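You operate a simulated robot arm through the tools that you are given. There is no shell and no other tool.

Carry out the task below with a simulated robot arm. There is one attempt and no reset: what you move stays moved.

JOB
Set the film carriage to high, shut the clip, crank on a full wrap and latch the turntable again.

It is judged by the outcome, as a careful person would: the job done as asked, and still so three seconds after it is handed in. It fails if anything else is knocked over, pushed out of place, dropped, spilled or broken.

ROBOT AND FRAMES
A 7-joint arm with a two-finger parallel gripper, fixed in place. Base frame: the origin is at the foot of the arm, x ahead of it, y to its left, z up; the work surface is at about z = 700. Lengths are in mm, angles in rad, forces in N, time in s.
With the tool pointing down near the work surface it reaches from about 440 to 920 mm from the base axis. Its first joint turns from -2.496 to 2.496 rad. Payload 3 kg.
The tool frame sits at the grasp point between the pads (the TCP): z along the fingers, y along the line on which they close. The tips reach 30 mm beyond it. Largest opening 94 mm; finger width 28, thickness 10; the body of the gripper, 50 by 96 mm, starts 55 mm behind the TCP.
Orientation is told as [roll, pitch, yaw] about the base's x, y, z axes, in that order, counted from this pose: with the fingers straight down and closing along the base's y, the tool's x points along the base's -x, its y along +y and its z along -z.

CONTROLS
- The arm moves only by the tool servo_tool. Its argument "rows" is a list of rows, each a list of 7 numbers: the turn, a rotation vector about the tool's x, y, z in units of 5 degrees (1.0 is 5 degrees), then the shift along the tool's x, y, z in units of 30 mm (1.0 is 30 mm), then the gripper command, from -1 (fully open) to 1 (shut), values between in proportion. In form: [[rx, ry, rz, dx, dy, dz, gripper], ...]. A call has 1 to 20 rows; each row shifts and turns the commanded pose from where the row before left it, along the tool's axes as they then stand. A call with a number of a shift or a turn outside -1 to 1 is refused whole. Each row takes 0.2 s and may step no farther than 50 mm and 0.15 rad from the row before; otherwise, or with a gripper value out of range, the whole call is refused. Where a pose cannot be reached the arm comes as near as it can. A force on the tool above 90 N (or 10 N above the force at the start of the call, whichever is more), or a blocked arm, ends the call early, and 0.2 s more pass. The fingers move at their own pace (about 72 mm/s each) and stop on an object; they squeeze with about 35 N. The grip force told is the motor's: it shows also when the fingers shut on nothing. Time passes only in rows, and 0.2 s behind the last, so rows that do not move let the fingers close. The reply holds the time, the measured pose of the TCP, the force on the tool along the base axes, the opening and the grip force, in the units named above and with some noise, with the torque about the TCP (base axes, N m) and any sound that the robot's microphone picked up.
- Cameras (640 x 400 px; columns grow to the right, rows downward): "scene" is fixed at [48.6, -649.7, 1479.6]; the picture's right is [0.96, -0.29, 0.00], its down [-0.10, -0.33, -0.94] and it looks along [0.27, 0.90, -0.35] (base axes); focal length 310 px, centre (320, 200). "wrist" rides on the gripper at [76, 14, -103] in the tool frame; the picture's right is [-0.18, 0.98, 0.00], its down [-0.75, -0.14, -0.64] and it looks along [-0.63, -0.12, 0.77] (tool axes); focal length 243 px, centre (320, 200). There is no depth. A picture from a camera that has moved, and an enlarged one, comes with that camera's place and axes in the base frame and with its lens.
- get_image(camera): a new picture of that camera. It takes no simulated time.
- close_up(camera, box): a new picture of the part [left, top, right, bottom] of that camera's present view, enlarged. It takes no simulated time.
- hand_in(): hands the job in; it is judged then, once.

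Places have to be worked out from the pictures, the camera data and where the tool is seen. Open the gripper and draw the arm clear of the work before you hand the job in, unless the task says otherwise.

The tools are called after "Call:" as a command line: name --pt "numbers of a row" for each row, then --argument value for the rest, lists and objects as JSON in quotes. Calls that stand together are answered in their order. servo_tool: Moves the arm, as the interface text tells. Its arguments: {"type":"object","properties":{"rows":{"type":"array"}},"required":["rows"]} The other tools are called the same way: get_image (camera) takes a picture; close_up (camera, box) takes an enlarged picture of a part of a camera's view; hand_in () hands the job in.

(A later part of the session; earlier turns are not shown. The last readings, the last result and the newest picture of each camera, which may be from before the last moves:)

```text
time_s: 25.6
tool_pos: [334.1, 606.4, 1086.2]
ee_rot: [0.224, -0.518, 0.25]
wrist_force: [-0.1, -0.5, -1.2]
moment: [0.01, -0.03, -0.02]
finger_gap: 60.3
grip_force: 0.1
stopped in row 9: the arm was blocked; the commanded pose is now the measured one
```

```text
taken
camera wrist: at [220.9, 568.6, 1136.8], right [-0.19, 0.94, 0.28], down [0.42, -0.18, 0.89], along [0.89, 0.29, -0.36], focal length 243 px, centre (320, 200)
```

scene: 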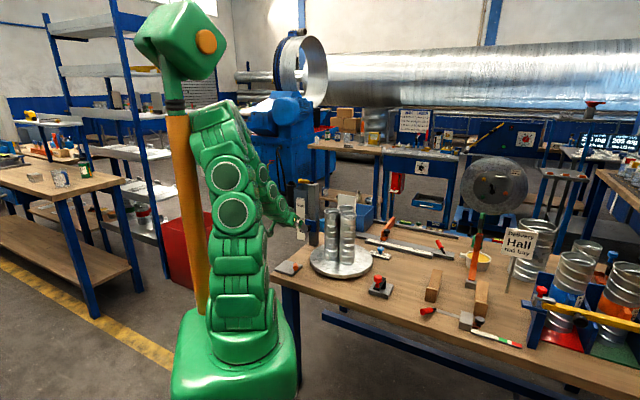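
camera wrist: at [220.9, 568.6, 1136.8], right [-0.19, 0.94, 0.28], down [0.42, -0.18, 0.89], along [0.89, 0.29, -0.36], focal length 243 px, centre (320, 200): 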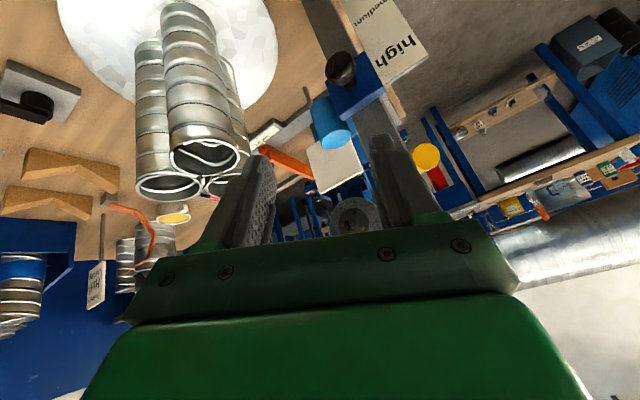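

The arm stopped partway, probably at a joint limit, with no contact force. I look at the scene to see how the arm stands.

Call:
get_image --camera "scene"

Call:
close_up --camera "scene" --box '[180, 80, 360, 220]'

```text
taken
```

scene: 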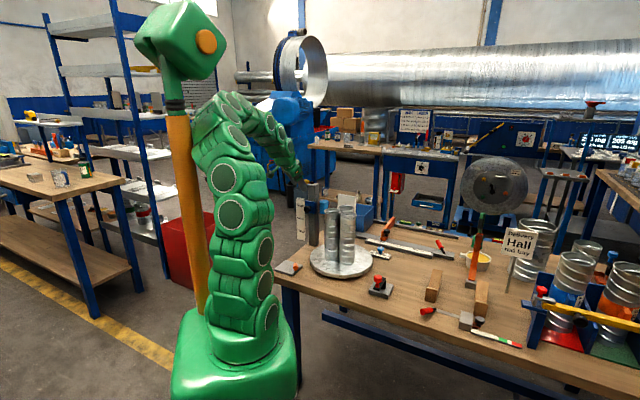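

```text
2.86 times, centred on (270, 150) of scene
camera zoom: at [48.6, -649.7, 1479.6], right [0.96, -0.29, 0.0], down [-0.1, -0.33, -0.94], along [0.27, 0.9, -0.35], focal length 887 px, centre (463, 343)
```

zoom: 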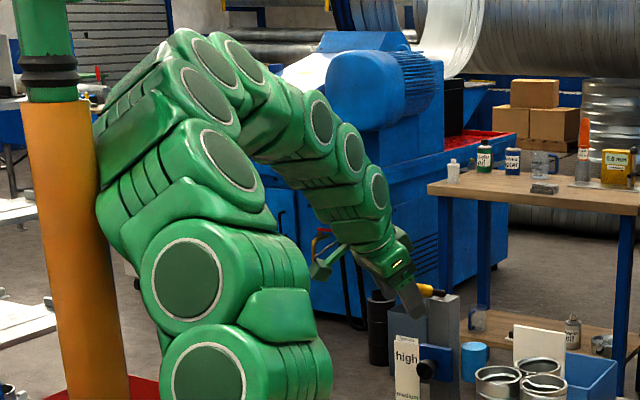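

The upper arm probably ran against the mast behind it, because the tool was high, near and steeply tilted. I take out the roll, keep about 30° of tilt, rise a little and shift toward the lever, which moves the arm away from the mast.

Call:
servo_tool --pt "0.857 0 0 0 0 0 -0.28" --pt "0.857 0 0 0 0 0 -0.28" --pt "0.857 0 0 0 0 0 -0.28" --pt "0 0 0 -0.4 0 -0.7 -0.28" --pt "0 0 0 -0.3 0.8 -0.03 -0.28" --pt "0 0 0 0 0 0 -0.28"

Call:
get_image --camera "wrist"

```text
time_s: 26.9
tool_pos: [331.7, 631.9, 1117.4]
ee_rot: [0.001, -0.522, 0.254]
wrist_force: [0.5, -0.2, 1.0]
moment: [0.01, 0.0, -0.02]
finger_gap: 60.2
grip_force: 0.1
```

```text
taken
camera wrist: at [215.1, 616.3, 1166.9], right [-0.09, 0.99, 0.09], down [0.36, -0.05, 0.93], along [0.93, 0.12, -0.35], focal length 243 px, centre (320, 200)
```

wrist: 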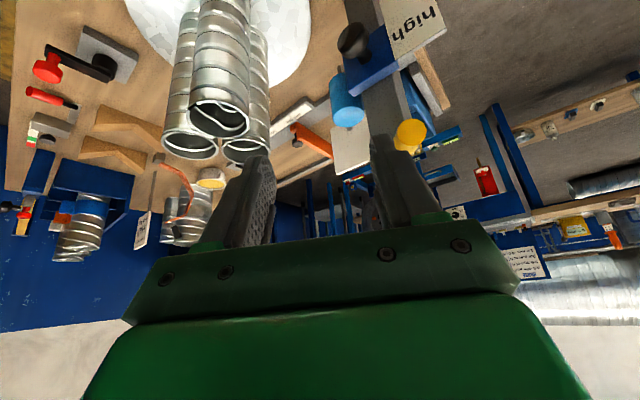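

Orientation is clean now. I move over in line with the lever.

Call:
servo_tool --pt "0 0 0 -0.272 0.82 0.206 -0.28" --pt "0 0 0 -0.272 0.82 0.206 -0.28" --pt "0 0 0 -0.272 0.82 0.206 -0.28" --pt "0 0 0 0 0 0 -0.28"

Call:
get_image --camera "wrist"

Call:
close_up --camera "scene" --box '[260, 140, 350, 220]'

```text
time_s: 27.9
tool_pos: [343.8, 712.1, 1112.3]
ee_rot: [0.003, -0.523, 0.254]
wrist_force: [-0.4, 0.1, -1.0]
moment: [0.01, -0.02, -0.01]
finger_gap: 60.1
grip_force: 0.1
```

```text
taken
camera wrist: at [225.7, 697.1, 1163.7], right [-0.09, 0.99, 0.09], down [0.36, -0.06, 0.93], along [0.93, 0.12, -0.35], focal length 243 px, centre (320, 200)
```

wrist: 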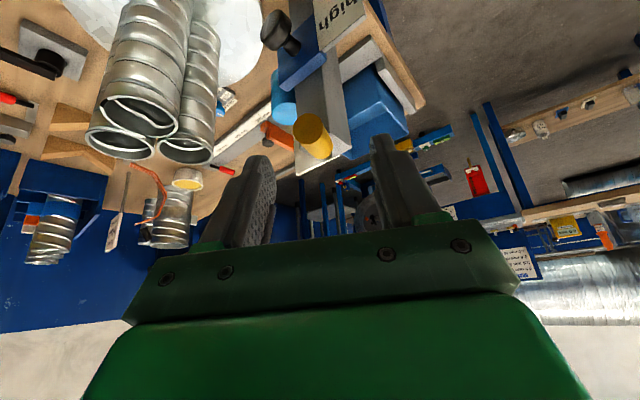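

```text
5.00 times, centred on (305, 180) of scene
camera zoom: at [48.6, -649.7, 1479.6], right [0.96, -0.29, 0.0], down [-0.1, -0.33, -0.94], along [0.27, 0.9, -0.35], focal length 1552 px, centre (395, 300)
```

zoom: 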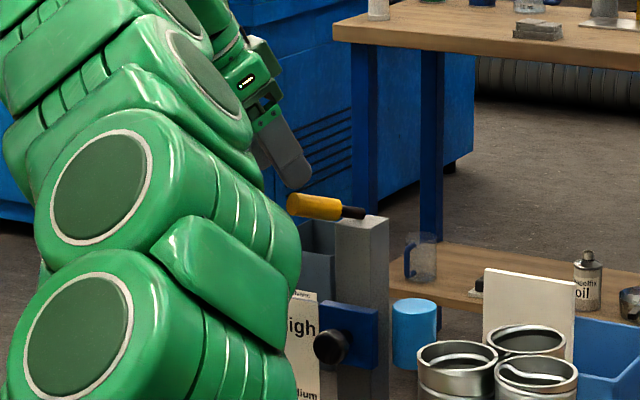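

The yellow handle is centred between the fingers, with its end near (363,714,1058). I advance along the tool axis in steps.

Call:
servo_tool --pt "0 0 0 0 0 0.6 -0.28" --pt "0 0 0 0 0 0.6 -0.28" --pt "0 0 0 0 0 0 -0.28"

Call:
get_image --camera "wrist"

Call:
close_up --camera "scene" --box '[270, 160, 340, 210]'

```text
time_s: 28.8
tool_pos: [360.6, 716.3, 1081.1]
ee_rot: [0.001, -0.523, 0.254]
wrist_force: [0.0, 1.0, 0.2]
moment: [0.01, 0.01, -0.01]
finger_gap: 60.2
grip_force: 0.0
```

```text
taken
camera wrist: at [242.9, 701.2, 1131.5], right [-0.09, 0.99, 0.09], down [0.36, -0.05, 0.93], along [0.93, 0.12, -0.35], focal length 243 px, centre (320, 200)
```

wrist: 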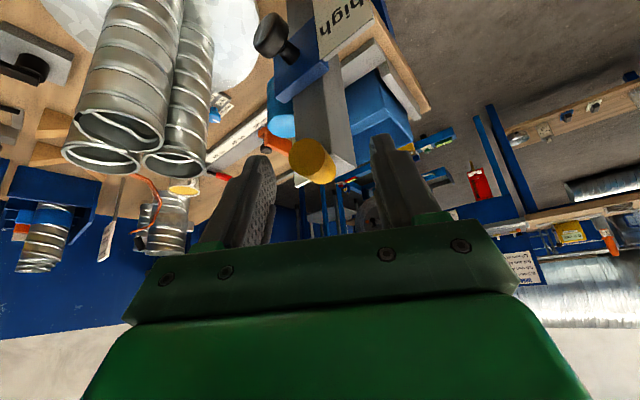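

```text
8.00 times, centred on (305, 185) of scene
camera zoom: at [48.6, -649.7, 1479.6], right [0.96, -0.29, 0.0], down [-0.1, -0.33, -0.94], along [0.27, 0.9, -0.35], focal length 2484 px, centre (440, 320)
```

zoom: 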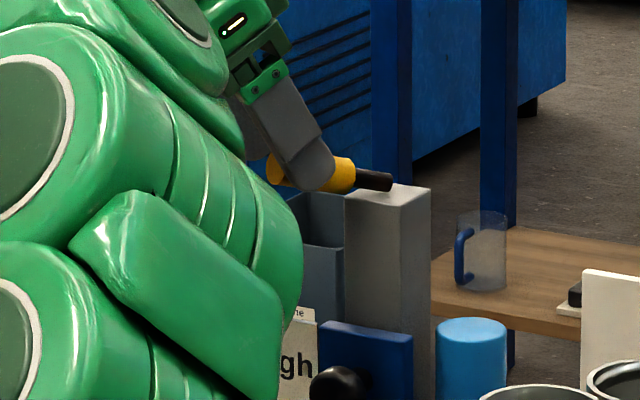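

The handle is entering between the finger tips. I advance about 18 mm more and look before closing.

Call:
servo_tool --pt "0 0 0 0 0 0.33 -0.28" --pt "0 0 0 0 0 0.33 -0.28" --pt "0 0 0 0 0 0 -0.28"

Call:
get_image --camera "wrist"

Call:
close_up --camera "scene" --box '[270, 160, 340, 210]'

```text
time_s: 29.6
tool_pos: [369.1, 719.4, 1065.2]
ee_rot: [0.002, -0.521, 0.254]
wrist_force: [0.3, 0.1, -0.7]
moment: [-0.02, 0.0, 0.01]
finger_gap: 60.1
grip_force: 0.0
```

```text
taken
camera wrist: at [252.6, 703.3, 1115.4], right [-0.09, 0.99, 0.09], down [0.36, -0.05, 0.93], along [0.93, 0.12, -0.35], focal length 243 px, centre (320, 200)
```

wrist: 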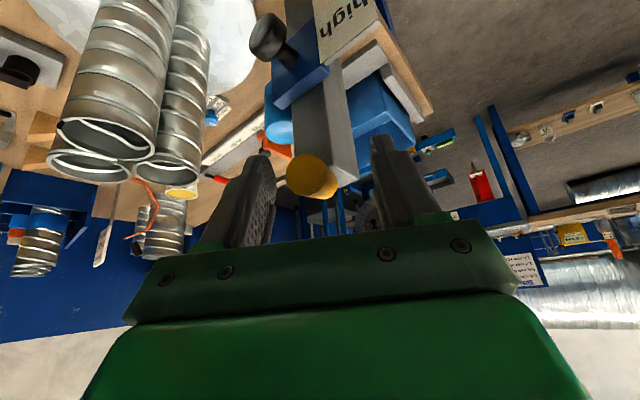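

```text
8.00 times, centred on (305, 185) of scene
camera zoom: at [48.6, -649.7, 1479.6], right [0.96, -0.29, 0.0], down [-0.1, -0.33, -0.94], along [0.27, 0.9, -0.35], focal length 2484 px, centre (440, 320)
```

zoom: 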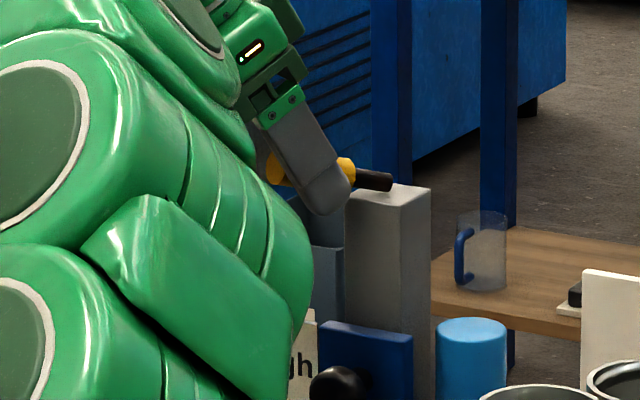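

The handle lies between the fingers, about 4 mm off to one side. I centre on it and close to a loose straddle so I can test whether the lever swings sideways.

Call:
servo_tool --pt "0 0 0 0 -0.12 0 0.2" --pt "0 0 0 0 0 0 0.4" --pt "0 0 0 0 0 0 0.4" --pt "0 0 0 0 0 0 0.4"

Call:
close_up --camera "wrist" --box '[200, 100, 440, 250]'

```text
time_s: 30.6
tool_pos: [371.7, 714.4, 1065.4]
ee_rot: [0.002, -0.521, 0.254]
wrist_force: [2.1, -3.5, 0.6]
moment: [-0.03, -0.03, 0.01]
finger_gap: 30.1
grip_force: 1.9
```

```text
2.67 times, centred on (320, 175) of wrist
camera zoom: at [253.6, 699.7, 1115.5], right [-0.09, 0.99, 0.09], down [0.36, -0.05, 0.93], along [0.93, 0.12, -0.35], focal length 647 px, centre (320, 267)
```

zoom: 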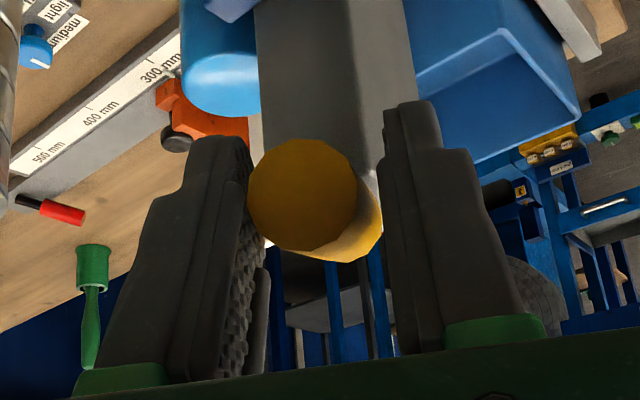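

The handle is straddled. I move sideways toward -y about 18 mm and watch force and sound, to test a horizontal swing.

Call:
servo_tool --pt "0 0 0 0 -0.2 0 0.4" --pt "0 0 0 0 -0.2 0 0.4" --pt "0 0 0 0 -0.2 0 0.4" --pt "0 0 0 0 0 0 0.4"

Call:
close_up --camera "wrist" --box '[200, 100, 440, 250]'

```text
time_s: 31.6
tool_pos: [373.1, 698.7, 1064.4]
ee_rot: [0.004, -0.52, 0.256]
wrist_force: [-24.3, 18.7, -7.5]
moment: [1.14, -0.02, 2.06]
finger_gap: 30.6
grip_force: 44.6
```

```text
2.67 times, centred on (320, 175) of wrist
camera zoom: at [255.8, 682.9, 1115.0], right [-0.1, 0.99, 0.09], down [0.36, -0.05, 0.93], along [0.93, 0.12, -0.35], focal length 647 px, centre (320, 267)
```

zoom: 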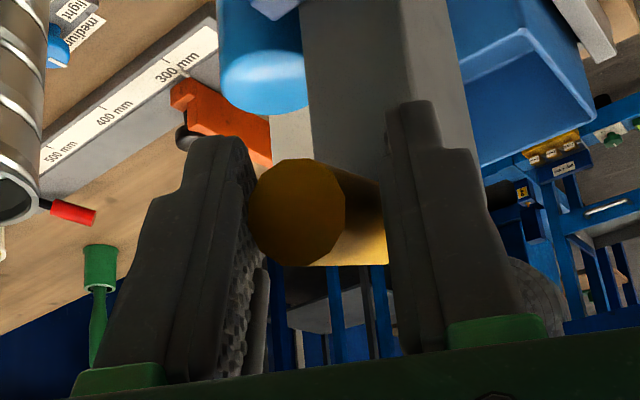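

The lever swings horizontally and has already moved about 15°; the side load is only from the fingers being out of line with it. I loosen slightly, turn the tool to match the lever, then follow its arc around the post.

Call:
servo_tool --pt "0 0 0 0 0 0 0.23" --pt "-0.5 0 -0.86 -0.08 0.01 0.04 0.23" --pt "-0.5 0 -0.86 -0.08 0.01 0.04 0.23" --pt "-0.5 0 -0.86 -0.08 0.01 0.04 0.23" --pt "0 0 0 0 0 0 0.23"

Call:
close_up --camera "wrist" --box '[200, 100, 440, 250]'

Call:
close_up --camera "scene" --box '[270, 160, 340, 210]'

```text
time_s: 32.8
tool_pos: [383.5, 699.8, 1066.1]
ee_rot: [0.003, -0.524, 0.514]
wrist_force: [0.5, -0.1, -0.4]
moment: [0.0, 0.01, 0.02]
finger_gap: 36.2
grip_force: 0.0
```

```text
2.67 times, centred on (320, 175) of wrist
camera zoom: at [273.3, 655.0, 1116.2], right [-0.35, 0.93, 0.1], down [0.36, 0.04, 0.93], along [0.87, 0.36, -0.35], focal length 647 px, centre (320, 267)
```

zoom: 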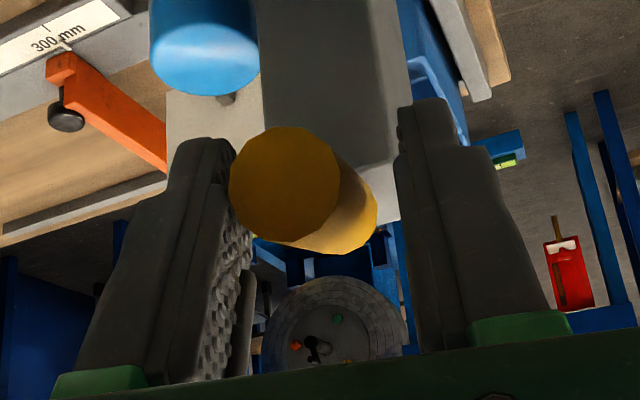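

```text
8.00 times, centred on (305, 185) of scene
camera zoom: at [48.6, -649.7, 1479.6], right [0.96, -0.29, 0.0], down [-0.1, -0.33, -0.94], along [0.27, 0.9, -0.35], focal length 2484 px, centre (440, 320)
```

zoom: 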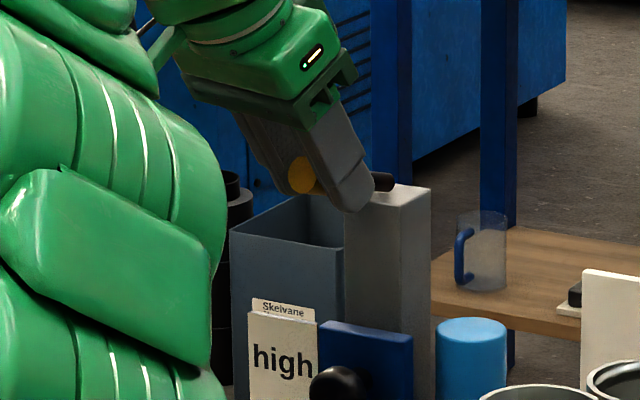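

Force is zero and the lever stays where I left it. I continue along the arc with matched rotation.

Call:
servo_tool --pt "-0.5 0 -0.86 0 -0.2 0 0.23" --pt "-0.5 0 -0.86 0 -0.2 0 0.23" --pt "-0.5 0 -0.86 0 -0.2 0 0.23" --pt "-0.5 0 -0.86 0 -0.2 0 0.23" --pt "0 0 0 0 0 0 0.23"

Call:
close_up --camera "wrist" --box '[200, 100, 440, 250]'

Call:
close_up --camera "scene" --box '[270, 160, 340, 210]'

```text
time_s: 34.0
tool_pos: [397.6, 680.9, 1063.8]
ee_rot: [0.005, -0.524, 0.862]
wrist_force: [-0.1, -0.6, -0.9]
moment: [-0.03, -0.02, 0.02]
finger_gap: 36.2
grip_force: 0.0
```

```text
2.67 times, centred on (320, 175) of wrist
camera zoom: at [309.8, 602.3, 1114.3], right [-0.64, 0.76, 0.1], down [0.33, 0.16, 0.93], along [0.69, 0.63, -0.35], focal length 647 px, centre (320, 267)
```

zoom: 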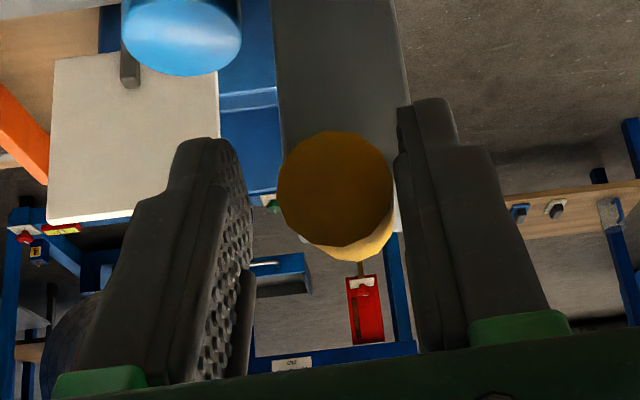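

```text
8.00 times, centred on (305, 185) of scene
camera zoom: at [48.6, -649.7, 1479.6], right [0.96, -0.29, 0.0], down [-0.1, -0.33, -0.94], along [0.27, 0.9, -0.35], focal length 2484 px, centre (440, 320)
```

zoom: 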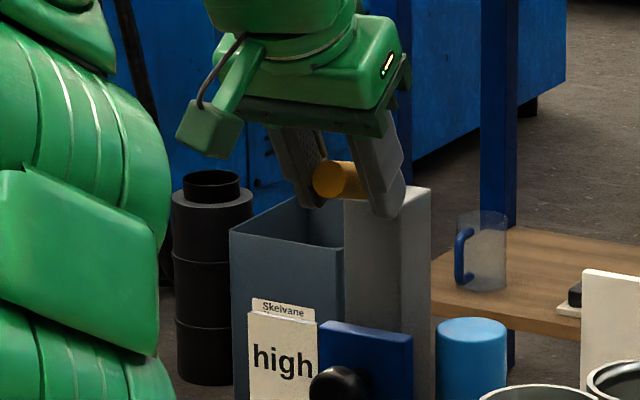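

The trailing finger is just reaching the handle. I continue the arc.

Call:
servo_tool --pt "-0.5 0 -0.86 0 -0.21 0 0.23" --pt "-0.5 0 -0.86 0 -0.21 0 0.23" --pt "-0.5 0 -0.86 0 -0.21 0 0.23" --pt "-0.5 0 -0.86 0 -0.21 0 0.23" --pt "0 0 0 0 0 0 0.23"

Call:
close_up --camera "wrist" --box '[200, 100, 440, 250]'

Call:
close_up --camera "scene" --box '[270, 160, 340, 210]'

```text
time_s: 35.1
tool_pos: [418.0, 666.8, 1065.1]
ee_rot: [0.006, -0.524, 1.209]
wrist_force: [0.3, 1.1, 0.2]
moment: [0.0, -0.01, 0.03]
finger_gap: 36.2
grip_force: 0.1
```

```text
2.67 times, centred on (320, 175) of wrist
camera zoom: at [362.8, 562.9, 1114.8], right [-0.86, 0.5, 0.1], down [0.25, 0.26, 0.93], along [0.44, 0.83, -0.35], focal length 647 px, centre (320, 267)
```

zoom: 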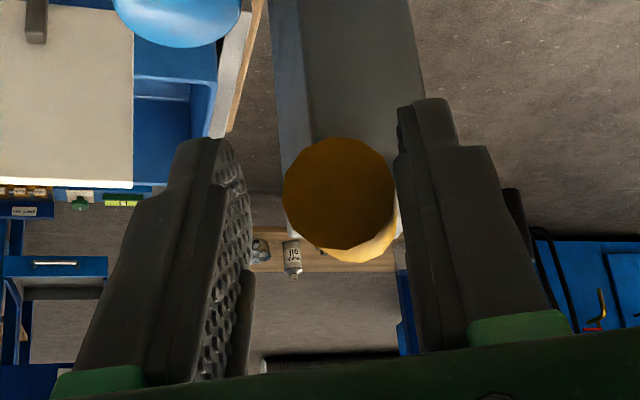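

```text
8.00 times, centred on (305, 185) of scene
camera zoom: at [48.6, -649.7, 1479.6], right [0.96, -0.29, 0.0], down [-0.1, -0.33, -0.94], along [0.27, 0.9, -0.35], focal length 2484 px, centre (440, 320)
```

zoom: 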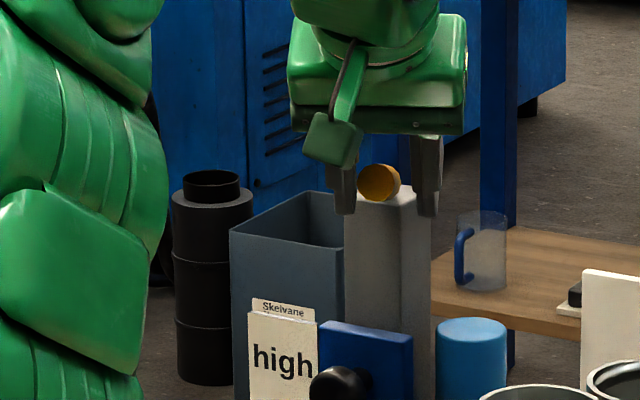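

The lever follows, now at roughly 70° yaw. I continue toward the expected stop, watching force.

Call:
servo_tool --pt "-0.5 0 -0.86 0 -0.2 0 0.23" --pt "-0.5 0 -0.86 0 -0.2 0 0.23" --pt "0 0 0 0 0 0 0.23"

Call:
close_up --camera "wrist" --box '[200, 100, 440, 250]'

```text
time_s: 36.0
tool_pos: [429.4, 663.2, 1065.3]
ee_rot: [0.006, -0.527, 1.38]
wrist_force: [-1.6, -0.5, 0.0]
moment: [0.02, 0.02, -0.01]
finger_gap: 36.5
grip_force: 0.9
```

```text
2.67 times, centred on (320, 175) of wrist
camera zoom: at [393.0, 550.9, 1115.3], right [-0.94, 0.34, 0.1], down [0.2, 0.3, 0.93], along [0.29, 0.89, -0.35], focal length 647 px, centre (320, 267)
```

zoom: 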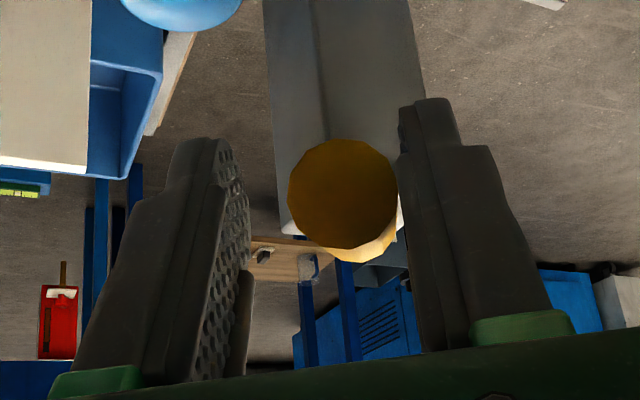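

Still moving freely with about 1.6 N. I continue two more steps.

Call:
servo_tool --pt "-0.5 0 -0.86 0 -0.2 0 0.23" --pt "-0.5 0 -0.86 0 -0.2 0 0.23" --pt "0 0 0 0 0 0 0.23"

Call:
close_up --camera "wrist" --box '[200, 100, 440, 250]'

Call:
close_up --camera "scene" --box '[270, 150, 350, 210]'

```text
time_s: 36.8
tool_pos: [440.7, 662.6, 1064.9]
ee_rot: [0.007, -0.525, 1.556]
wrist_force: [-35.1, 0.6, -2.5]
moment: [0.06, 0.13, -0.27]
finger_gap: 56.1
grip_force: 17.3
```

```text
2.67 times, centred on (320, 175) of wrist
camera zoom: at [424.2, 546.0, 1115.0], right [-0.98, 0.17, 0.1], down [0.15, 0.33, 0.93], along [0.13, 0.93, -0.35], focal length 647 px, centre (320, 267)
```

zoom: 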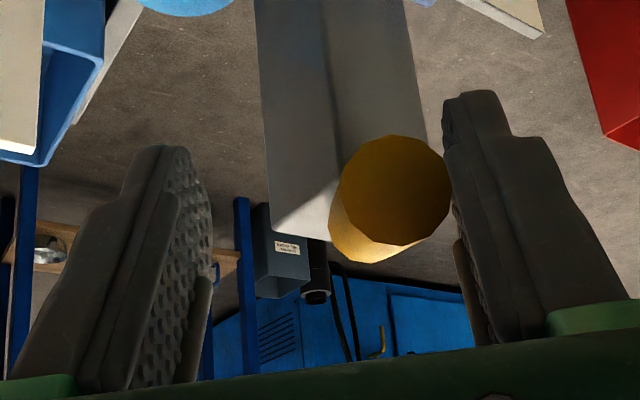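

```text
6.67 times, centred on (310, 180) of scene
camera zoom: at [48.6, -649.7, 1479.6], right [0.96, -0.29, 0.0], down [-0.1, -0.33, -0.94], along [0.27, 0.9, -0.35], focal length 2070 px, centre (387, 333)
```

zoom: 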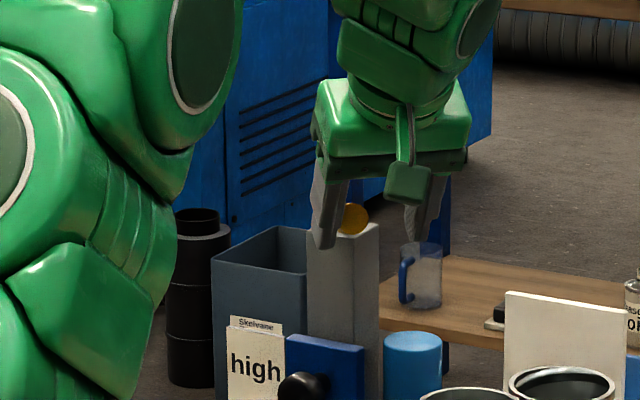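

The handle reached its stop: about 35 N of reaction, and the fingers were pushed apart at roughly 260° azimuth. I back off the pressure, recentre, and withdraw along the tool axis, then check that the lever stays.

Call:
servo_tool --pt "0 0 0 0 0.25 0 -0.28" --pt "0 0 0 0 0.2 0 -0.28" --pt "0 0 0 0 0 -0.6 -0.28" --pt "0 0 0 0 0 -0.9 -0.28" --pt "0 0 0 0 0 -0.9 -0.28" --pt "0 0 0 0 0 0 -0.28"

Call:
get_image --camera "wrist"

Call:
get_image --camera "scene"

Call:
close_up --camera "scene" --box '[280, 170, 350, 250]'

```text
time_s: 38.1
tool_pos: [428.7, 625.5, 1128.8]
ee_rot: [0.004, -0.527, 1.553]
wrist_force: [0.1, 0.7, -1.2]
moment: [0.02, 0.0, 0.01]
finger_gap: 60.0
grip_force: 0.0
```

```text
taken
camera wrist: at [412.6, 510.1, 1178.5], right [-0.98, 0.17, 0.1], down [0.15, 0.33, 0.93], along [0.13, 0.93, -0.35], focal length 243 px, centre (320, 200)
```

wrist: 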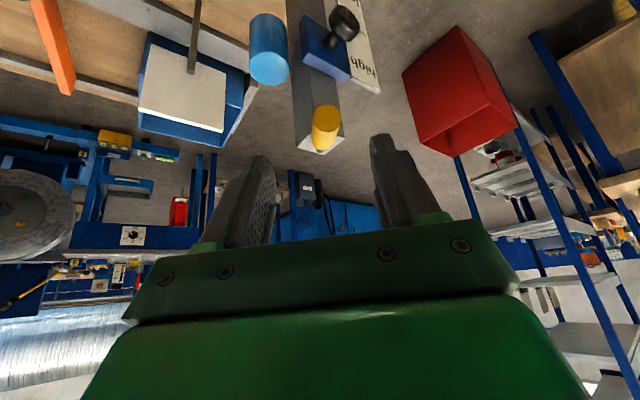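

```text
taken
```

scene: 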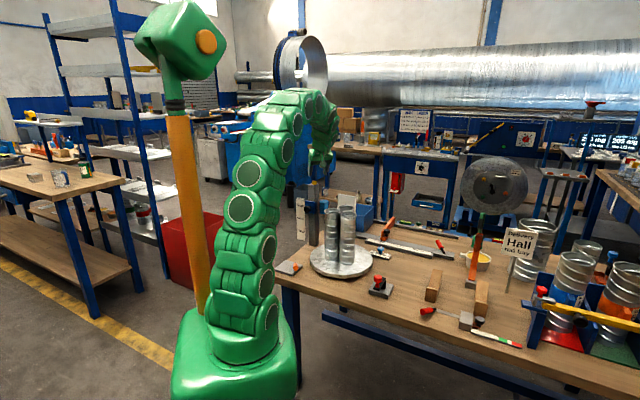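

```text
5.00 times, centred on (315, 210) of scene
camera zoom: at [48.6, -649.7, 1479.6], right [0.96, -0.29, 0.0], down [-0.1, -0.33, -0.94], along [0.27, 0.9, -0.35], focal length 1552 px, centre (345, 150)
```

zoom: 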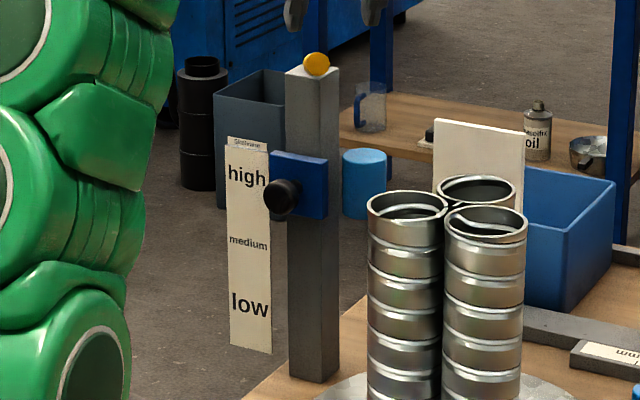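

The clip lever stays swung over and the carriage is still at "high". I now retract, set the tool vertical and travel above the ducts toward the red-knobbed crank.

Call:
servo_tool --pt "0 0 0 0.9 0 -0.6 -0.28" --pt "0 0 0 0.9 0 -0.6 -0.28" --pt "0 0 0 0.9 0 -0.6 -0.28" --pt "0 1 0 0 0 0 -0.28" --pt "0 1 0 0 0 0 -0.28" --pt "0 1 0 0 0 0 -0.28" --pt "0 1 0 0 0 0 -0.28" --pt "0 1 0 0 0 0 -0.28" --pt "0 1 0 0 0 0 -0.28" --pt "0 0 1 0 0 0 -0.28" --pt "0 0 1 0 0 0 -0.28" --pt "0 0 1 0 0 0 -0.28" --pt "0 0 1 0 0 0 -0.28" --pt "0 0 1 0 0 0 -0.28" --pt "0 0 1 0 0 0 -0.28" --pt "0 0 1 0 0 0 -0.28" --pt "0 0 1 0 0 0 -0.28" --pt "0 0 1 0 0 0 -0.28"

```text
time_s: 42.0
tool_pos: [426.1, 529.4, 1131.1]
ee_rot: [0.008, -0.001, 0.771]
wrist_force: [0.6, -0.5, 1.2]
moment: [0.01, 0.02, 0.01]
finger_gap: 60.0
grip_force: 0.0
```

Tool is vertical at (426,529,1131). I travel over to the crank and lower to a viewing height.

Call:
servo_tool --pt "0 0 0 0.431 -0.9 0 -0.28" --pt "0 0 0 0.431 -0.93 0 -0.28" --pt "0 0 0 0.431 -0.93 0 -0.28" --pt "0 0 0 0.431 -0.93 0 -0.28" --pt "0 0 0 0.431 -0.93 0 -0.28" --pt "0 0 0 0.431 -0.93 0 -0.28" --pt "0 0 0 0.431 -0.93 0 -0.28" --pt "0 0 0 0.431 -0.93 0 -0.28" --pt "0 0 0 0.431 -0.93 0 -0.28" --pt "0 0 0 0.431 -0.93 0 -0.28" --pt "0 0 0 0 0 0.9 -0.28" --pt "0 0 0 0 0 0.9 -0.28" --pt "0 0 0 0 0 0.9 -0.28" --pt "0 0 0 0 0 0.9 -0.28" --pt "0 0 0 0 0 0.9 -0.28" --pt "0 0 0 0 0 0.9 -0.28"

Call:
get_image --camera "wrist"

Call:
get_image --camera "scene"

```text
time_s: 45.4
tool_pos: [527.0, 239.5, 971.4]
ee_rot: [0.007, 0.002, 0.772]
wrist_force: [1.3, -0.1, 0.0]
moment: [-0.01, 0.0, 0.0]
finger_gap: 60.2
grip_force: 0.2
```

```text
taken
camera wrist: at [462.4, 196.5, 1072.7], right [-0.55, 0.83, 0.01], down [0.64, 0.42, 0.64], along [0.53, 0.36, -0.77], focal length 243 px, centre (320, 200)
```

wrist: 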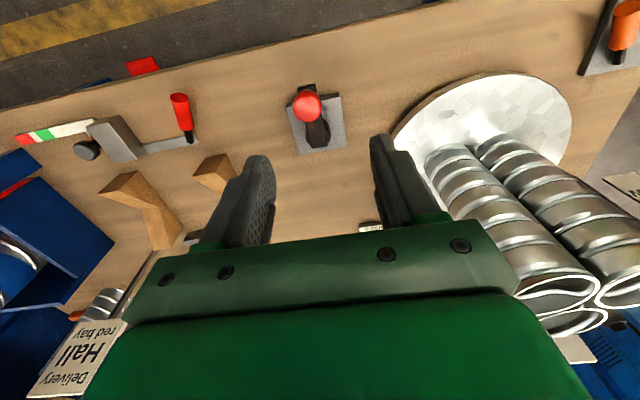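

```text
taken
```

scene: 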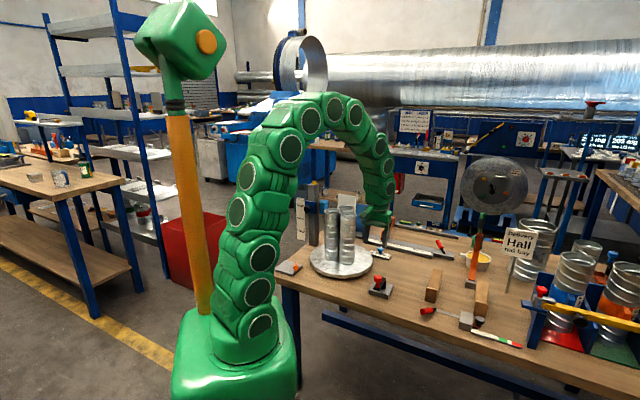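

Call:
close_up --camera "wrist" --box '[270, 70, 370, 165]'

Call:
close_up --camera "scene" --box '[360, 265, 400, 305]'

Call:
close_up --camera "wrist" --box '[370, 60, 640, 240]'

```text
4.21 times, centred on (320, 118) of wrist
camera zoom: at [462.4, 196.5, 1072.7], right [-0.55, 0.83, 0.01], down [0.64, 0.42, 0.64], along [0.53, 0.36, -0.77], focal length 1022 px, centre (320, 547)
```

zoom: 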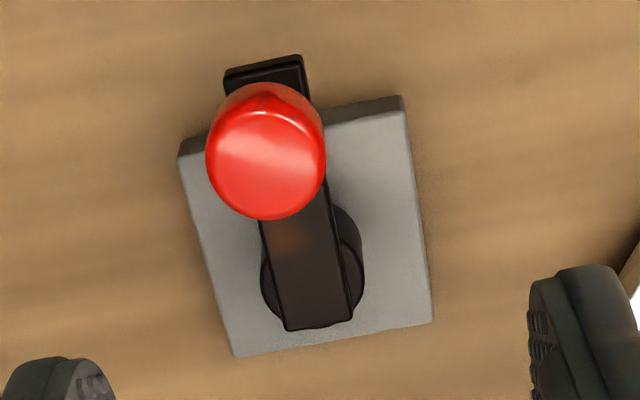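

```text
10.00 times, centred on (380, 285) of scene
camera zoom: at [48.6, -649.7, 1479.6], right [0.96, -0.29, 0.0], down [-0.1, -0.33, -0.94], along [0.27, 0.9, -0.35], focal length 3104 px, centre (-280, -650)
```

zoom: 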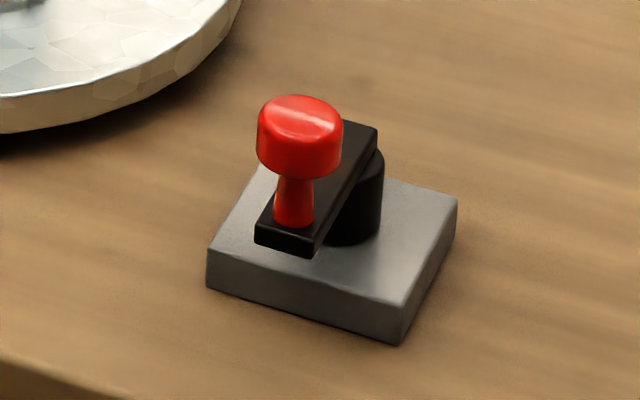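

```text
2.22 times, centred on (505, 150) of wrist
camera zoom: at [462.4, 196.5, 1072.7], right [-0.55, 0.83, 0.01], down [0.64, 0.42, 0.64], along [0.53, 0.36, -0.77], focal length 539 px, centre (-91, 311)
```

zoom: 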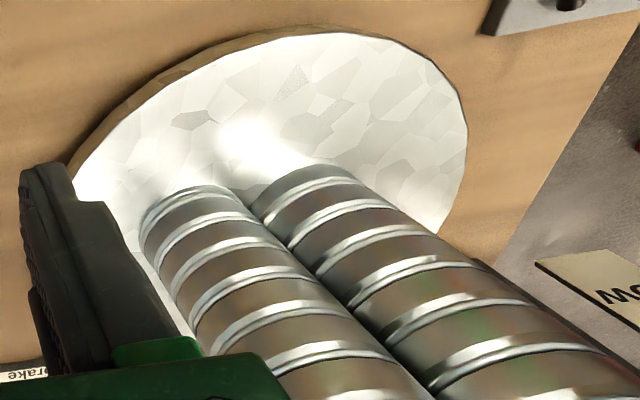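

The crank knob top is at about (546,236,804), its pivot near (586,277), so the radius is about 57 mm. I move above the knob and check alignment.

Call:
servo_tool --pt "0 0 0 -0.093 -0.131 0.9 -0.28" --pt "0 0 0 -0.093 -0.131 0.9 -0.28" --pt "0 0 0 -0.093 -0.131 0.9 -0.28" --pt "0 0 0 -0.093 -0.131 0.9 -0.28" --pt "0 0 0 0 0 0 -0.28"

Call:
get_image --camera "wrist"

Call:
close_up --camera "scene" --box '[340, 220, 430, 310]'

```text
time_s: 46.5
tool_pos: [544.9, 237.1, 862.4]
ee_rot: [0.006, 0.001, 0.768]
wrist_force: [-0.3, 0.6, -0.3]
moment: [-0.03, 0.0, 0.01]
finger_gap: 60.4
grip_force: 0.1
```

```text
taken
camera wrist: at [481.0, 194.4, 963.7], right [-0.55, 0.83, 0.01], down [0.64, 0.42, 0.64], along [0.53, 0.36, -0.77], focal length 243 px, centre (320, 200)
```

wrist: 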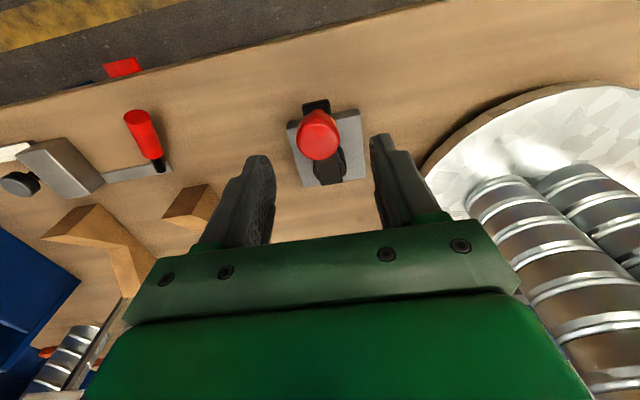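

```text
4.44 times, centred on (385, 265) of scene
camera zoom: at [48.6, -649.7, 1479.6], right [0.96, -0.29, 0.0], down [-0.1, -0.33, -0.94], along [0.27, 0.9, -0.35], focal length 1380 px, centre (31, -89)
```

zoom: 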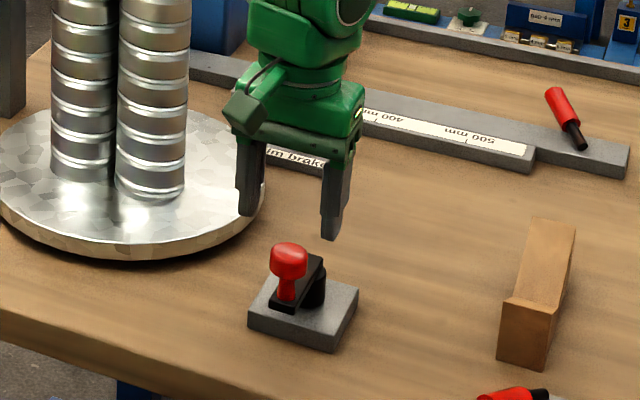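

Knob is centred under the gripper. I lower to z≈800 so the tips stay above the crank arm, then grip.

Call:
servo_tool --pt "0 0 0 0.02 -0.03 0.69 -0.28" --pt "0 0 0 0 0 0.69 -0.28" --pt "0 0 0 0 0 0.69 -0.28" --pt "0 0 0 0 0 0 0.2" --pt "0 0 0 0 0 0 0.6" --pt "0 0 0 0 0 0 1" --pt "0 0 0 0 0 0 1"

Call:
get_image --camera "wrist"

Call:
close_up --camera "scene" --box '[340, 220, 430, 310]'

```text
time_s: 48.1
tool_pos: [547.0, 237.1, 798.1]
ee_rot: [0.006, -0.001, 0.77]
wrist_force: [30.3, -43.6, -7.3]
moment: [-0.54, -0.39, -0.13]
finger_gap: 31.7
grip_force: 45.4
```

```text
taken
camera wrist: at [482.0, 193.5, 900.6], right [-0.55, 0.83, 0.01], down [0.64, 0.42, 0.64], along [0.53, 0.36, -0.77], focal length 243 px, centre (320, 200)
```

wrist: 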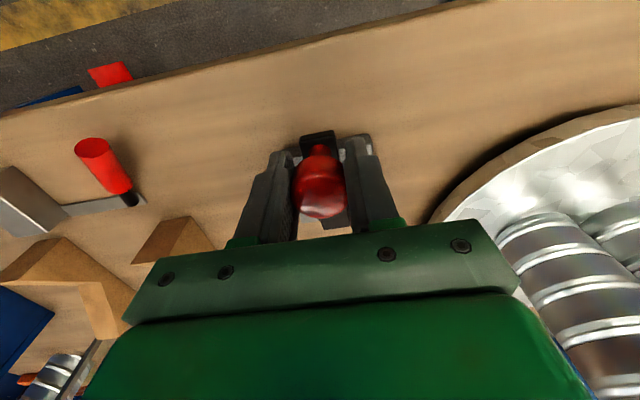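

```text
4.44 times, centred on (385, 265) of scene
camera zoom: at [48.6, -649.7, 1479.6], right [0.96, -0.29, 0.0], down [-0.1, -0.33, -0.94], along [0.27, 0.9, -0.35], focal length 1380 px, centre (31, -89)
```

zoom: 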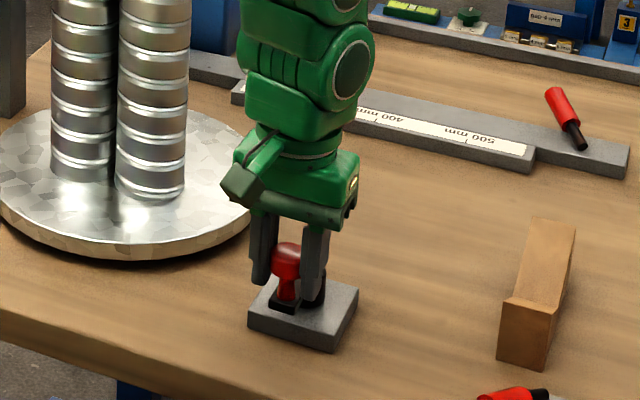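

The knob is gripped, and the crank withstood about 50 N in the clockwise sense. I relieve this and push gently the other way, counter-clockwise, to see whether it is free or locked.

Call:
servo_tool --pt "0 0 0 0 -0.1 0 1" --pt "0 0 0 0 -0.1 0 1" --pt "0 0 0 0 0 0 1"

```text
time_s: 49.0
tool_pos: [546.1, 235.3, 797.9]
ee_rot: [0.01, 0.002, 0.772]
wrist_force: [1.3, 11.1, -7.7]
moment: [-0.39, -0.45, -0.03]
finger_gap: 31.7
grip_force: 45.1
stopped in row 3: the force on the tool passed its limit at 95 N (the readings are from after the stop); the commanded pose is now the measured one
```

The crank is locked in both directions, so the turntable is evidently still latched and has to be released before cranking. I let go of the knob, rise clear of the ducts and turn toward the orange lever.

Call:
servo_tool --pt "0 0 0 0 0 0 0" --pt "0 0 0 0 0 0 -0.28" --pt "0 0 0 0 0 0 -0.28" --pt "0 0 0 0 0 -0.8 -0.28" --pt "0 0 0 0 0 -0.97 -0.28" --pt "0 0 0 0 0 -0.97 -0.28" --pt "0 0 0 0 0 -0.97 -0.28" --pt "0 0 0 0 0 -0.97 -0.28" --pt "0 0 0 0 0 -0.97 -0.28" --pt "0 0 0 0 0 -0.97 -0.28" --pt "0 0 0 0 0 -0.97 -0.28" --pt "0 0 0 0 0 -0.97 -0.28" --pt "0 0 -1 0 0 0 -0.28" --pt "0 0 -1 0 0 0 -0.28" --pt "0 0 -1 0 0 0 -0.28" --pt "0 0 -1 0 0 0 -0.28" --pt "0 0 -1 0 0 0 -0.28" --pt "0 0 -1 0 0 0 -0.28" --pt "0 0 -1 0 0 0 -0.28"

Call:
close_up --camera "scene" --box '[340, 220, 430, 310]'

```text
time_s: 53.0
tool_pos: [548.4, 233.8, 1056.2]
ee_rot: [0.009, -0.004, 1.384]
wrist_force: [-0.1, -0.2, -1.2]
moment: [0.02, 0.01, 0.0]
finger_gap: 60.1
grip_force: 0.0
```

```text
4.44 times, centred on (385, 265) of scene
camera zoom: at [48.6, -649.7, 1479.6], right [0.96, -0.29, 0.0], down [-0.1, -0.33, -0.94], along [0.27, 0.9, -0.35], focal length 1380 px, centre (31, -89)
```

zoom: 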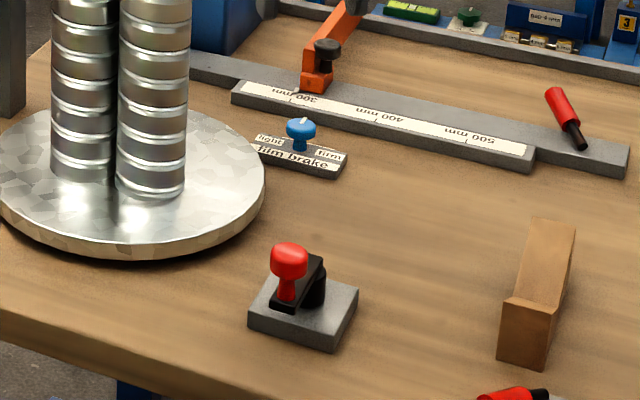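

The crank is unmoved. I travel over to the orange lever and lower to a viewing height.

Call:
servo_tool --pt "0 0 0 -0.649 0.925 0 -0.28" --pt "0 0 0 -0.649 0.925 0 -0.28" --pt "0 0 0 -0.649 0.925 0 -0.28" --pt "0 0 0 -0.649 0.925 0 -0.28" --pt "0 0 0 -0.649 0.925 0 -0.28" --pt "0 0 0 -0.649 0.925 0 -0.28" --pt "0 0 0 -0.649 0.925 0 -0.28" --pt "0 0 0 -0.649 0.925 0 -0.28" --pt "0 0 0 -0.649 0.925 0 -0.28" --pt "0 0 0 -0.649 0.925 0 -0.28" --pt "0 0 0 -0.649 0.925 0 -0.28" --pt "0 0 0 0 0 0.95 -0.28" --pt "0 0 0 0 0 0.95 -0.28" --pt "0 0 0 0 0 0.95 -0.28" --pt "0 0 0 0 0 0.95 -0.28" --pt "0 0 0 0 0 0.95 -0.28" --pt "0 0 0 0 0 0.95 -0.28" --pt "0 0 0 0 0 0 -0.28"

Call:
get_image --camera "wrist"

```text
time_s: 56.8
tool_pos: [288.9, 502.3, 889.0]
ee_rot: [0.01, -0.006, 1.382]
wrist_force: [-0.4, 0.7, -0.2]
moment: [-0.01, 0.0, 0.0]
finger_gap: 60.2
grip_force: 0.1
```

```text
taken
camera wrist: at [260.6, 430.9, 990.5], right [-0.93, 0.36, 0.01], down [0.28, 0.71, 0.64], along [0.23, 0.6, -0.76], focal length 243 px, centre (320, 200)
```

wrist: 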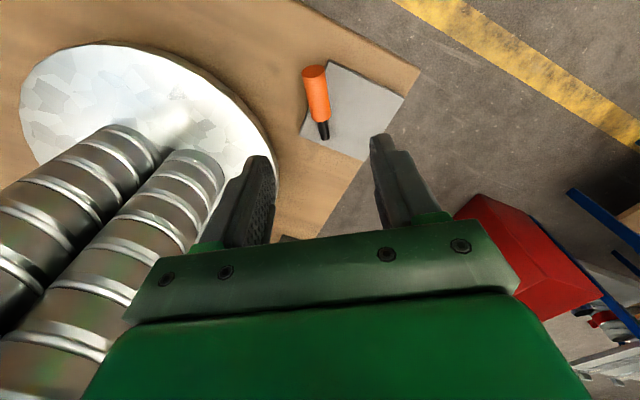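

The orange lever runs from about (301,553,720) to (285,478,743). I lower over its handle, pausing just above to check alignment.

Call:
servo_tool --pt "0 0 0 0.09 -0.01 0.9 -0.28" --pt "0 0 0 0.09 -0.01 0.9 -0.28" --pt "0 0 0 0 0 0.9 -0.28" --pt "0 0 0 0 0 0.6 -0.28" --pt "0 0 0 0 0 0 -0.28"

Call:
get_image --camera "wrist"

Call:
close_up --camera "scene" --box '[250, 230, 340, 300]'

```text
time_s: 58.0
tool_pos: [286.5, 497.0, 788.7]
ee_rot: [0.009, -0.003, 1.384]
wrist_force: [-0.3, -0.1, -0.9]
moment: [-0.04, 0.02, -0.01]
finger_gap: 60.2
grip_force: 0.0
```

```text
taken
camera wrist: at [258.4, 425.2, 889.8], right [-0.93, 0.36, 0.01], down [0.28, 0.71, 0.64], along [0.23, 0.6, -0.77], focal length 243 px, centre (320, 200)
```

wrist: 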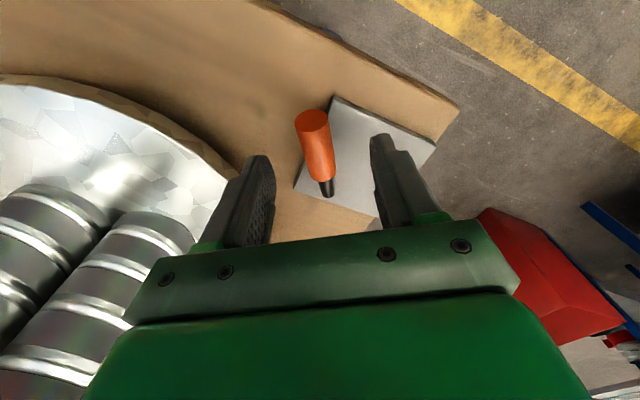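

```text
5.71 times, centred on (295, 265) of scene
camera zoom: at [48.6, -649.7, 1479.6], right [0.96, -0.29, 0.0], down [-0.1, -0.33, -0.94], along [0.27, 0.9, -0.35], focal length 1774 px, centre (463, -171)
```

zoom: 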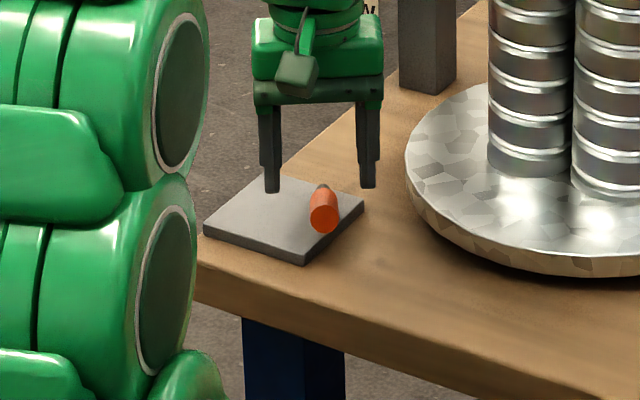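

Alignment is good. I lower the fingers around the handle, with tips just above the plate, and close to a loose straddle.

Call:
servo_tool --pt "0 0 0 0 0 0.6 -0.28" --pt "0 0 0 0 0 0.55 -0.28" --pt "0 0 0 0 0 0 0.1" --pt "0 0 0 0 0 0 0.23" --pt "0 0 0 0 0 0 0.23"

Call:
close_up --camera "wrist" --box '[200, 90, 440, 240]'

Call:
close_up --camera "scene" --box '[250, 230, 340, 300]'

```text
time_s: 59.2
tool_pos: [288.1, 499.1, 753.6]
ee_rot: [0.009, -0.004, 1.384]
wrist_force: [0.0, -0.2, -0.5]
moment: [0.01, 0.01, 0.0]
finger_gap: 36.4
grip_force: 0.0
```

```text
2.67 times, centred on (320, 165) of wrist
camera zoom: at [259.2, 426.5, 855.8], right [-0.93, 0.36, 0.01], down [0.28, 0.71, 0.64], along [0.23, 0.6, -0.77], focal length 647 px, centre (320, 293)
```

zoom: 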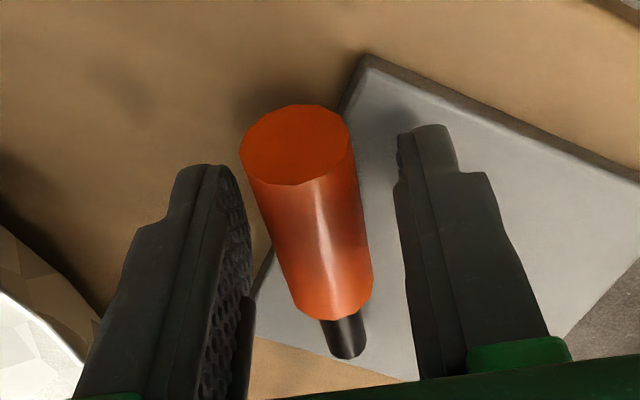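

```text
5.71 times, centred on (295, 265) of scene
camera zoom: at [48.6, -649.7, 1479.6], right [0.96, -0.29, 0.0], down [-0.1, -0.33, -0.94], along [0.27, 0.9, -0.35], focal length 1774 px, centre (463, -171)
```

zoom: 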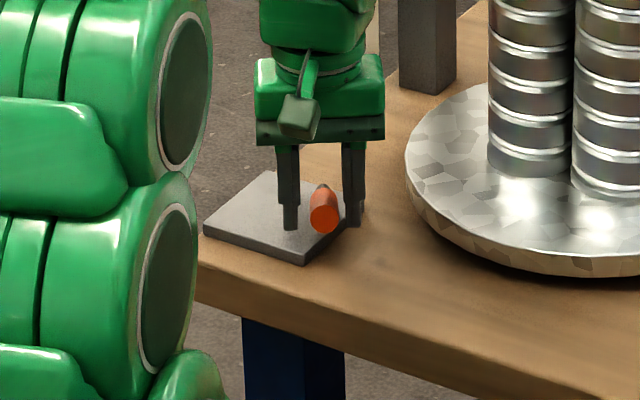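

The handle is straddled with no load. I swing it clockwise, away from the turntable side, along its arc in small steps.

Call:
servo_tool --pt "0 0 0 0 0.2 0 0.23" --pt "0 0 1 0 0.17 0 0.23" --pt "0 0 1 0 0.17 0 0.23" --pt "0 0 1 0 0.17 0 0.23" --pt "0 0 0 0 0 0 0.23"

Call:
close_up --camera "wrist" --box '[200, 90, 440, 240]'

```text
time_s: 60.4
tool_pos: [264.5, 503.2, 755.4]
ee_rot: [0.012, -0.001, 1.121]
wrist_force: [0.4, -0.4, 0.9]
moment: [-0.03, 0.0, -0.02]
finger_gap: 36.5
grip_force: 0.0
```

```text
2.67 times, centred on (320, 165) of wrist
camera zoom: at [219.9, 441.1, 856.9], right [-0.8, 0.59, 0.01], down [0.46, 0.61, 0.64], along [0.38, 0.52, -0.77], focal length 647 px, centre (320, 293)
```

zoom: 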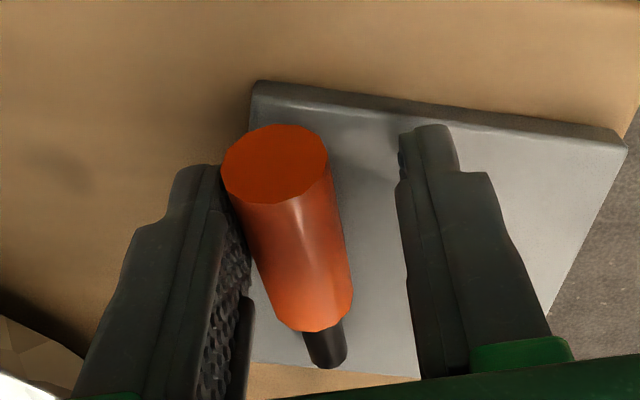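

The lever follows with almost no force. I continue the swing.

Call:
servo_tool --pt "0 0 1 0 0.17 0 0.23" --pt "0 0 1 0 0.17 0 0.23" --pt "0 0 1 0 0.17 0 0.23" --pt "0 0 1 0 0.17 0 0.23" --pt "0 0 1 0 0.17 0 0.23" --pt "0 0 0 0 0 0 0.23"

Call:
close_up --camera "wrist" --box '[200, 90, 440, 240]'

```text
time_s: 61.8
tool_pos: [244.7, 518.0, 754.5]
ee_rot: [0.01, 0.001, 0.684]
wrist_force: [0.0, -0.2, 0.4]
moment: [-0.01, 0.0, 0.01]
finger_gap: 36.1
grip_force: 0.0
```

```text
2.67 times, centred on (320, 165) of wrist
camera zoom: at [177.5, 481.9, 857.6], right [-0.48, 0.88, 0.01], down [0.68, 0.36, 0.64], along [0.56, 0.31, -0.77], focal length 647 px, centre (320, 293)
```

zoom: 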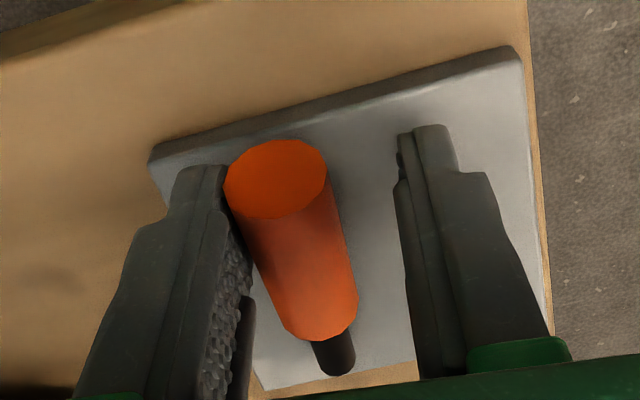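

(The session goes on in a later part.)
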